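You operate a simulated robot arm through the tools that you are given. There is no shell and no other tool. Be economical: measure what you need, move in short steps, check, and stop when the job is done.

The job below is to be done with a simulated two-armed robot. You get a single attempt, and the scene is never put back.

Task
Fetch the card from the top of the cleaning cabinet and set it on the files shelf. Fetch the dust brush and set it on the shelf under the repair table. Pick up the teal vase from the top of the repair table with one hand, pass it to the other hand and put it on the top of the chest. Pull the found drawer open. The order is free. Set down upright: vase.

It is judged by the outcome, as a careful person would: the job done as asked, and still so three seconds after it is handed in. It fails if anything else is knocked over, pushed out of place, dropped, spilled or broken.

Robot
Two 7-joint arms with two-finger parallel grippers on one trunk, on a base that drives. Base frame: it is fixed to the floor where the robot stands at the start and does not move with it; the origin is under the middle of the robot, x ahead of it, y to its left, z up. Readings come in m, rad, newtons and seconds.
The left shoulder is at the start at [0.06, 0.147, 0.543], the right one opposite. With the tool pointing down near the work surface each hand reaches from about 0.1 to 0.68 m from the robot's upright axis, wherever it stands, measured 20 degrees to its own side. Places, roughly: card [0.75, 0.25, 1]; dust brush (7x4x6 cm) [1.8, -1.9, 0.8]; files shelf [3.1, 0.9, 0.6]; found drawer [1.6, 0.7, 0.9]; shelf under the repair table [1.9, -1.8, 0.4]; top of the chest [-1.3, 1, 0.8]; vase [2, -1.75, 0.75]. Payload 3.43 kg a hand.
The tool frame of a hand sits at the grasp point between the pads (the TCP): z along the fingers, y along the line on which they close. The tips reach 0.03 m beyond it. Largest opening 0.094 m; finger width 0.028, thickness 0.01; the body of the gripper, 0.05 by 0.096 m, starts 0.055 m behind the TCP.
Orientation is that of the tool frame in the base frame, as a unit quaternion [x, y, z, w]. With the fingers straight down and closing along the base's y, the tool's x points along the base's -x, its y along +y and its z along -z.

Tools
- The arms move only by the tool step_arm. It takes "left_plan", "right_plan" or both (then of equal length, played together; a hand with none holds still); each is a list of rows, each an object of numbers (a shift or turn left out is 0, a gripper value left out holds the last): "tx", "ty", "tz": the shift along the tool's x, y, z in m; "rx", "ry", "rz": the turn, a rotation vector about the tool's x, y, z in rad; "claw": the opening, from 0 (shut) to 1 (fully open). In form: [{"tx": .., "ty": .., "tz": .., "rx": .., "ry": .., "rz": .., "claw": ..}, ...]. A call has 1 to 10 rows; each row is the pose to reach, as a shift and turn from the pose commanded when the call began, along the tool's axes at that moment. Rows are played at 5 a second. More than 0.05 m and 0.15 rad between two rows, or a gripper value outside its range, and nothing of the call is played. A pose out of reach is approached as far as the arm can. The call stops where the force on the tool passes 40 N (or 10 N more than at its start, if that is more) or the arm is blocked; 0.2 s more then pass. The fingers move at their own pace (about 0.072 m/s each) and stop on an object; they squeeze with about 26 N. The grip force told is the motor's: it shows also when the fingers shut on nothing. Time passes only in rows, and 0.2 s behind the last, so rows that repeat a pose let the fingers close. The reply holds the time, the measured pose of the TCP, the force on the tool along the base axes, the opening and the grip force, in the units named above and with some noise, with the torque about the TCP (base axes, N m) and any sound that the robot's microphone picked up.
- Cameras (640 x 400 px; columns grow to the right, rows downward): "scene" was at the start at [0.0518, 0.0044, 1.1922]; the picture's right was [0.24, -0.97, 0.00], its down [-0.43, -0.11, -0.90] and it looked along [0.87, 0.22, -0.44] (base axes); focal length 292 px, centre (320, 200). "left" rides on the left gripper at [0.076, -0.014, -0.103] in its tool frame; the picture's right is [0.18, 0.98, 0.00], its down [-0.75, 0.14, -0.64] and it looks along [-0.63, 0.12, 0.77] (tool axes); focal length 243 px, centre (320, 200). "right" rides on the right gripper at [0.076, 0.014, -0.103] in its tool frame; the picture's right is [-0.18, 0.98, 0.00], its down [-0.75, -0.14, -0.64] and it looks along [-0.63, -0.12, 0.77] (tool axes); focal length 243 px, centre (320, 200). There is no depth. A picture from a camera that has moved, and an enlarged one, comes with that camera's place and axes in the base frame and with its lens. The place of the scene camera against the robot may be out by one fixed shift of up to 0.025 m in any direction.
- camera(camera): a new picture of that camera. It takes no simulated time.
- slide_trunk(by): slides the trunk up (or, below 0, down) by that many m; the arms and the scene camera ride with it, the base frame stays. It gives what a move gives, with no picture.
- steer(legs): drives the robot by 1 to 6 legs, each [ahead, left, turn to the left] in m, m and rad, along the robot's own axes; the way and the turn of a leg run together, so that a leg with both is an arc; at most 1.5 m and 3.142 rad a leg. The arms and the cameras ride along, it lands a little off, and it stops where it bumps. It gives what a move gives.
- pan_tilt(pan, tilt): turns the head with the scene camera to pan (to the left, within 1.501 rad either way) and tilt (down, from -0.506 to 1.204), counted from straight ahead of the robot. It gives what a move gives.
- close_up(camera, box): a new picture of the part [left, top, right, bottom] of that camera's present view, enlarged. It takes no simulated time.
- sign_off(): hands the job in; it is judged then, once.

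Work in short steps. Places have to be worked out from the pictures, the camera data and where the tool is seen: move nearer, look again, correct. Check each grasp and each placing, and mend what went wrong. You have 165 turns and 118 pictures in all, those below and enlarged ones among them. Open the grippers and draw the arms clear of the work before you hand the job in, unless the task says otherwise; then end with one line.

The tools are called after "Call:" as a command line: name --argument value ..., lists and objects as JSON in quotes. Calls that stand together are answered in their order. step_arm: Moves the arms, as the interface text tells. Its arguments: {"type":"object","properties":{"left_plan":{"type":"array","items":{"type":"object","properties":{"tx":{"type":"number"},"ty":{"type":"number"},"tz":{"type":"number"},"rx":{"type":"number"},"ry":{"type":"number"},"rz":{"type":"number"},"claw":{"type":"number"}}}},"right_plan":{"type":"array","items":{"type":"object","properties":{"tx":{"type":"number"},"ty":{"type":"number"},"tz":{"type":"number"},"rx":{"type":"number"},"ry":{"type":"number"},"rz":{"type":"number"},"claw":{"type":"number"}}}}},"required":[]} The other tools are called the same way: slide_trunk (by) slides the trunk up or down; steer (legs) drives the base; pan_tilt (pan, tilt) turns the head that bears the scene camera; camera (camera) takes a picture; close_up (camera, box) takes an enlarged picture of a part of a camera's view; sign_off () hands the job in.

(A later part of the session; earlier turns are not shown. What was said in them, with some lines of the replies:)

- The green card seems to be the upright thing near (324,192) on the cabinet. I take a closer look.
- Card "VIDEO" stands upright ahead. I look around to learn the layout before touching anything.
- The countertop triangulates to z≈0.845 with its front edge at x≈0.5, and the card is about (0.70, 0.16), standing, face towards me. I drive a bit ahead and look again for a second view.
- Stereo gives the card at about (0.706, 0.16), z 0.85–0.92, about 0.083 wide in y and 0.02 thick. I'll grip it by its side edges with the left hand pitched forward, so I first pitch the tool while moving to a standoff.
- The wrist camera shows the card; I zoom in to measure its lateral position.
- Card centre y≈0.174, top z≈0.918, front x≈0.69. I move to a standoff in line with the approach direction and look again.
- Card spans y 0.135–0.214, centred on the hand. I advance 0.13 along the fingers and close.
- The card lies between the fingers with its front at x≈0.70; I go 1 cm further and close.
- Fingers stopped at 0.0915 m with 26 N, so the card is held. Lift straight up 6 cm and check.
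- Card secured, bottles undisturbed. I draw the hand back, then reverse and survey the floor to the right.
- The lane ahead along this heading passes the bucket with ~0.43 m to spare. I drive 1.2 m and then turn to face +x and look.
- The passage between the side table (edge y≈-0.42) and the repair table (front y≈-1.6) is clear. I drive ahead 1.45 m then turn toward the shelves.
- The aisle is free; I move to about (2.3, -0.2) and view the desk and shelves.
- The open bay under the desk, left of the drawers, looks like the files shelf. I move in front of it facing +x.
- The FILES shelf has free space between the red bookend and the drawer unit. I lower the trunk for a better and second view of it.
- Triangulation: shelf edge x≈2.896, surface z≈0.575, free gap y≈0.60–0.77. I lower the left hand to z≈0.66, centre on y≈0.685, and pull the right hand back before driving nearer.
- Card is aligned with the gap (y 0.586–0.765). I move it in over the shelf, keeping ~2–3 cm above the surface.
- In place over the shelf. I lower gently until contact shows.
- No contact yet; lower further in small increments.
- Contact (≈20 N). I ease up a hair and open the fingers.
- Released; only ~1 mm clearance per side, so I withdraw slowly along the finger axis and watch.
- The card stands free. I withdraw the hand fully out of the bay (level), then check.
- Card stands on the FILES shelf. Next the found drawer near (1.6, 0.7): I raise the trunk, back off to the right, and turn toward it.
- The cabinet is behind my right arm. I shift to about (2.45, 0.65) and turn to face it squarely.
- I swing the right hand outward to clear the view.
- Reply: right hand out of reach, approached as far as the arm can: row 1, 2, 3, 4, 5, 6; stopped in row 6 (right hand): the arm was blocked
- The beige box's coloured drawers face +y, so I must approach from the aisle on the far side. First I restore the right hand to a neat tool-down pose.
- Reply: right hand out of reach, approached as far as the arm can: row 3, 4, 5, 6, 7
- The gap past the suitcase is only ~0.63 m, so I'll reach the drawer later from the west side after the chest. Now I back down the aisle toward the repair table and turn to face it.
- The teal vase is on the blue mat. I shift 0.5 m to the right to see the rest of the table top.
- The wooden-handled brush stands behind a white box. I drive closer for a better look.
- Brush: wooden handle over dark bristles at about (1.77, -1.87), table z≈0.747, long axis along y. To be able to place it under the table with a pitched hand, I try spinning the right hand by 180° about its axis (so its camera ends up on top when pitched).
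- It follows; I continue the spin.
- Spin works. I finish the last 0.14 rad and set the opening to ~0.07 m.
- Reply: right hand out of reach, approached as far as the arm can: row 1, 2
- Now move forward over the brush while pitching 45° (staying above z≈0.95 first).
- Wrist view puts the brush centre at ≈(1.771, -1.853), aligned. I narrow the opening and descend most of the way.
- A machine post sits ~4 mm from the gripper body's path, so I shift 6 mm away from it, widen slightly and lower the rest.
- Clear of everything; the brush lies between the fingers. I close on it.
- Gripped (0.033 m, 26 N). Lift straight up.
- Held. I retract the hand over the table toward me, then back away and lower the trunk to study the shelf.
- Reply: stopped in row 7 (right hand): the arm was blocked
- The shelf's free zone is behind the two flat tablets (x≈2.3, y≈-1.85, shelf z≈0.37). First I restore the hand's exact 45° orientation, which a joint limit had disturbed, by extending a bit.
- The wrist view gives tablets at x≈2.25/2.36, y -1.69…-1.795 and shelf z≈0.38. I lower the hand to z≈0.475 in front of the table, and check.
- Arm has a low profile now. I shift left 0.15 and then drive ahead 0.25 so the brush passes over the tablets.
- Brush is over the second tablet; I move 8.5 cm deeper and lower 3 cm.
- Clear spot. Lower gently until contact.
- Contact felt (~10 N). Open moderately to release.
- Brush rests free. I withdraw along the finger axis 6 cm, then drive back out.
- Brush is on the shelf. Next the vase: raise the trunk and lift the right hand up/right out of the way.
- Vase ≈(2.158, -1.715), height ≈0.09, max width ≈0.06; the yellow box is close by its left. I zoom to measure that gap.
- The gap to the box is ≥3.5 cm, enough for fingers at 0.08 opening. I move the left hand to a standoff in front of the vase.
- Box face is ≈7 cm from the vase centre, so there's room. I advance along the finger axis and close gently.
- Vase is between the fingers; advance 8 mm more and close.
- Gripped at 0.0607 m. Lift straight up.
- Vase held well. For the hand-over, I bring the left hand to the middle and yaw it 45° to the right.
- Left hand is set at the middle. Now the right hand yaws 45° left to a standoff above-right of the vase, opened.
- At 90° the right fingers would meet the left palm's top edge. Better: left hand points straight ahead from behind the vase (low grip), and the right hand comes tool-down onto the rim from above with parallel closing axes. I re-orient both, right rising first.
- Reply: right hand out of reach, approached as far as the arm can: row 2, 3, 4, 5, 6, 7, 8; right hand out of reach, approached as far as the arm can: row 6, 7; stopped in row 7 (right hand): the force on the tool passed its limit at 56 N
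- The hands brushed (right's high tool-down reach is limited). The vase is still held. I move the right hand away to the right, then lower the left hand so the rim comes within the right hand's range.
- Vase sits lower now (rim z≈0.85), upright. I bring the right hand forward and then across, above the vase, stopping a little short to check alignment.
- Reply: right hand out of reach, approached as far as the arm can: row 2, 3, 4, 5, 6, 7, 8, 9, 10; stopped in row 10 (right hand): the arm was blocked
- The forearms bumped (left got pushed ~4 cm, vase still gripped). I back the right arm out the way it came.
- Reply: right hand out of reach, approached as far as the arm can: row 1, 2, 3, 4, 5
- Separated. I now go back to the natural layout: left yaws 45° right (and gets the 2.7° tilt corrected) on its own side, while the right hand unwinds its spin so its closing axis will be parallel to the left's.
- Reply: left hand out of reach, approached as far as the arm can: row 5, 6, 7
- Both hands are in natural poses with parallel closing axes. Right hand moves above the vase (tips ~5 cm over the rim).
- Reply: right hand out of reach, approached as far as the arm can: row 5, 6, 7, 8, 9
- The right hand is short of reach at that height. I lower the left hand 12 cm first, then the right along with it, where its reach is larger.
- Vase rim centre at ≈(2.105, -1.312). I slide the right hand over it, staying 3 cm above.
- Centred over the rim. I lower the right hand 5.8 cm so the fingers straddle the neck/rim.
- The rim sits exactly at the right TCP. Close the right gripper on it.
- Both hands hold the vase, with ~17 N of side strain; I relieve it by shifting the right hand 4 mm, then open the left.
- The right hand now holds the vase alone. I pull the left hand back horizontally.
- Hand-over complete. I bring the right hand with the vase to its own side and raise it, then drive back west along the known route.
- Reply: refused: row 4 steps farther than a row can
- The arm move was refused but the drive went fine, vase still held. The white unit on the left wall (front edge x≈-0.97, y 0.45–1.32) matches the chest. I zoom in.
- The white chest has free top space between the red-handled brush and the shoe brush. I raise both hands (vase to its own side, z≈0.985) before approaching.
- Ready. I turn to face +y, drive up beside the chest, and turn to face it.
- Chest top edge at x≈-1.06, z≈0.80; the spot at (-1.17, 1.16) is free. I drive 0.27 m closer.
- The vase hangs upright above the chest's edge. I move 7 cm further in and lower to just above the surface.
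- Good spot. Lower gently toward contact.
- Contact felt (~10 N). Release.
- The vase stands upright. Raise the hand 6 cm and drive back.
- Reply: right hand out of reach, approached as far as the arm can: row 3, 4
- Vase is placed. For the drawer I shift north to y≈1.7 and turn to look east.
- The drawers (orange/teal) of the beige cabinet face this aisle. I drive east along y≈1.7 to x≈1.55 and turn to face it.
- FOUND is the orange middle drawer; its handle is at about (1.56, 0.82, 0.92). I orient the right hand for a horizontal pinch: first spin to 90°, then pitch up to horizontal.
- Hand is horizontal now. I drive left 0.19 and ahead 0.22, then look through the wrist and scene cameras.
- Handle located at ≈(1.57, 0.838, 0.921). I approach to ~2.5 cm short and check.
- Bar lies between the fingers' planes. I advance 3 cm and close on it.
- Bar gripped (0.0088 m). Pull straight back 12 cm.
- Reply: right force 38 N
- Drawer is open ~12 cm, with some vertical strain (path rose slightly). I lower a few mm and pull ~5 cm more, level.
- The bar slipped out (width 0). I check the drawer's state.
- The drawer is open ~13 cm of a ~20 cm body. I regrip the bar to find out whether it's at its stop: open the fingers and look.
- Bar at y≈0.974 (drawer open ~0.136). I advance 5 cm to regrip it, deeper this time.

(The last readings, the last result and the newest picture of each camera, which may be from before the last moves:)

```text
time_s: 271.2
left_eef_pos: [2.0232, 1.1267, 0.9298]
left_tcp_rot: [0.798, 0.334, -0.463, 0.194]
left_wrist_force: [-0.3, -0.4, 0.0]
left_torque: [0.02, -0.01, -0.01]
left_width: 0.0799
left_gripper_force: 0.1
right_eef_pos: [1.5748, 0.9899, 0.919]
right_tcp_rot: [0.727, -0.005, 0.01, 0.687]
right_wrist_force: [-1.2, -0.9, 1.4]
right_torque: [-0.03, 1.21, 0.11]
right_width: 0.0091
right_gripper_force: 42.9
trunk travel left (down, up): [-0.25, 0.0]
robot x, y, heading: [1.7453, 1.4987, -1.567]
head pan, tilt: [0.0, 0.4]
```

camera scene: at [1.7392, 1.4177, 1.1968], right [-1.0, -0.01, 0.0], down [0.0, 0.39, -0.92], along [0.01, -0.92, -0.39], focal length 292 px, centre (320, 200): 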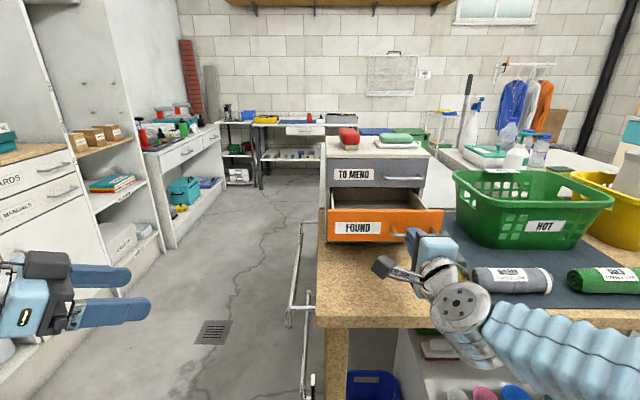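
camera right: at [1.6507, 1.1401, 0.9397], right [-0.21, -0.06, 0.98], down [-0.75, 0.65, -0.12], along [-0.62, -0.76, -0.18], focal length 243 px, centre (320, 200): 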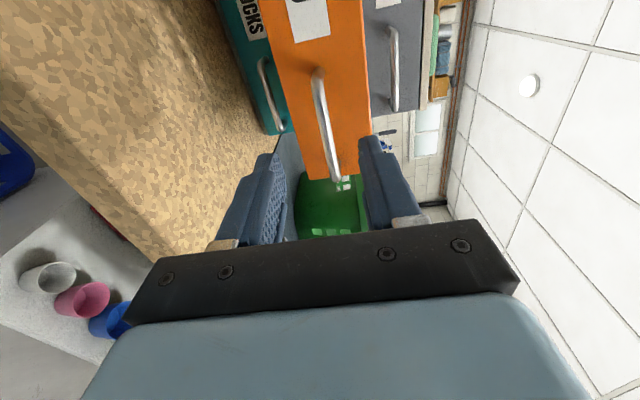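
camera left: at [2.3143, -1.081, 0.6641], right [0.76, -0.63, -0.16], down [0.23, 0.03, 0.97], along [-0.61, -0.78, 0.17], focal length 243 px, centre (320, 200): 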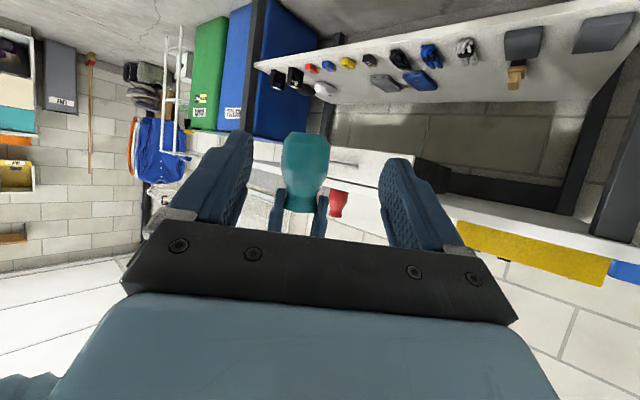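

Gripped again with little strain. Pull 3 cm more, level, in small steps.

Call:
step_arm --right_plan '[{"ty": -0.0005, "tz": -0.008}, {"ty": -0.001, "tz": -0.016}, {"ty": -0.0013, "tz": -0.023}, {"ty": -0.0017, "tz": -0.03}]'

```text
time_s: 271.9
left_eef_pos: [2.0255, 1.1257, 0.9291]
left_tcp_rot: [0.798, 0.335, -0.462, 0.192]
left_wrist_force: [0.4, -0.1, -0.2]
left_torque: [0.02, -0.01, -0.03]
left_width: 0.08
left_gripper_force: 0.0
right_eef_pos: [1.5733, 1.001, 0.9192]
right_tcp_rot: [0.726, -0.005, 0.009, 0.688]
right_wrist_force: [1.6, -25.2, 1.8]
right_torque: [-0.06, 1.28, 0.31]
right_width: 0.0088
right_gripper_force: 42.7
trunk travel left (down, up): [-0.25, 0.0]
robot x, y, heading: [1.7482, 1.4958, -1.561]
head pan, tilt: [0.0, 0.4]
stopped in row 3 (right hand): the force on the tool passed its limit at 80 N (the readings are from after the stop); the commanded pose is now the measured one
```

The drawer is at its end stop, fully open. Release and withdraw the hand.

Call:
step_arm --right_plan '[{"tz": 0.004}, {"tz": 0.004, "claw": 0.3}, {"tz": 0.004, "claw": 0.5}, {"tz": 0.004, "claw": 0.6}]'

Call:
step_arm --right_plan '[{"tz": -0.03}, {"tz": -0.06}, {"tz": -0.09}]'

Call:
steer --legs '[[-0.2, 0, 0]]'

Call:
camera --camera "scene"

```text
time_s: 272.9
left_eef_pos: [2.0242, 1.1269, 0.9284]
left_tcp_rot: [0.799, 0.334, -0.462, 0.193]
left_wrist_force: [0.1, 0.5, -0.1]
left_torque: [-0.02, -0.01, 0.04]
left_width: 0.0799
left_gripper_force: 0.0
right_eef_pos: [1.5747, 0.999, 0.9206]
right_tcp_rot: [0.725, -0.007, 0.008, 0.688]
right_wrist_force: [-1.1, -0.3, 0.7]
right_torque: [-0.01, 0.0, 0.01]
right_width: 0.0563
right_gripper_force: 0.0
trunk travel left (down, up): [-0.25, 0.0]
robot x, y, heading: [1.748, 1.5009, -1.562]
head pan, tilt: [0.0, 0.4]
```

```text
time_s: 273.7
left_eef_pos: [2.0246, 1.1277, 0.9296]
left_tcp_rot: [0.798, 0.334, -0.463, 0.194]
left_wrist_force: [-0.4, -0.4, 1.2]
left_torque: [-0.01, 0.03, -0.02]
left_width: 0.0799
left_gripper_force: 0.0
right_eef_pos: [1.5744, 1.0882, 0.9248]
right_tcp_rot: [0.725, -0.007, 0.01, 0.689]
right_wrist_force: [0.5, -0.4, 0.4]
right_torque: [0.01, 0.0, 0.02]
right_width: 0.0565
right_gripper_force: 0.0
trunk travel left (down, up): [-0.25, 0.0]
robot x, y, heading: [1.7437, 1.4996, -1.567]
head pan, tilt: [0.0, 0.4]
```

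```text
time_s: 275.3
left_eef_pos: [2.0219, 1.3278, 0.9295]
left_tcp_rot: [0.798, 0.333, -0.463, 0.192]
left_wrist_force: [-0.9, -0.1, -0.2]
left_torque: [-0.02, 0.01, -0.01]
left_width: 0.0798
left_gripper_force: 0.1
right_eef_pos: [1.5712, 1.2905, 0.9242]
right_tcp_rot: [0.725, -0.008, 0.009, 0.689]
right_wrist_force: [0.2, 0.0, -0.4]
right_torque: [-0.02, 0.01, 0.01]
right_width: 0.0564
right_gripper_force: 0.2
trunk travel left (down, up): [-0.25, 0.0]
robot x, y, heading: [1.7463, 1.6978, -1.566]
head pan, tilt: [0.0, 0.4]
```

```text
10 pictures are left
camera scene: at [1.7377, 1.6205, 1.1973], right [-1.0, -0.01, 0.0], down [0.0, 0.39, -0.92], along [0.01, -0.92, -0.39], focal length 292 px, centre (320, 200)
```

scene: 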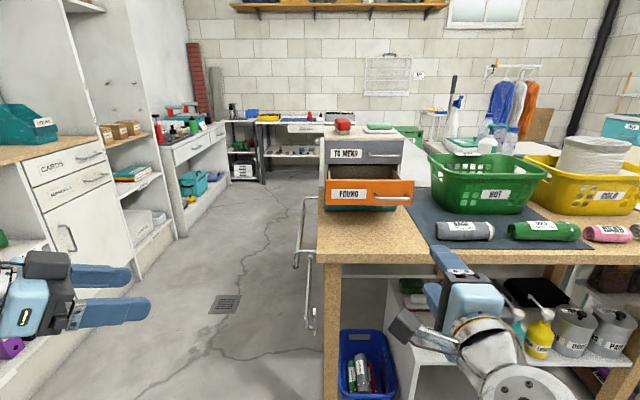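

The drawer stays open and nothing else moved. I open both grippers fully, arms being clear, and hand in.

Call:
step_arm --left_plan '[{"claw": 1}, {"claw": 1}]' --right_plan '[{"claw": 1}, {"claw": 1}]'

Call:
sign_off

```text
time_s: 275.9
left_eef_pos: [2.0225, 1.3285, 0.9306]
left_tcp_rot: [0.798, 0.334, -0.463, 0.193]
left_wrist_force: [-1.6, 0.4, -0.5]
left_torque: [0.03, -0.04, -0.04]
left_width: 0.094
left_gripper_force: 0.1
right_eef_pos: [1.5722, 1.2901, 0.9255]
right_tcp_rot: [0.726, -0.007, 0.009, 0.688]
right_wrist_force: [-0.6, -0.9, 0.2]
right_torque: [-0.02, -0.02, 0.04]
right_width: 0.0939
right_gripper_force: 0.1
trunk travel left (down, up): [-0.25, 0.0]
robot x, y, heading: [1.7477, 1.6977, -1.564]
head pan, tilt: [0.0, 0.4]
```

```text
The job is handed in.
```

The job is handed in: the card is on the files shelf, the dust brush is on the shelf under the repair table, the teal vase was passed from the left hand to the right and stands upright on the chest, and the found drawer is pulled open to its stop.
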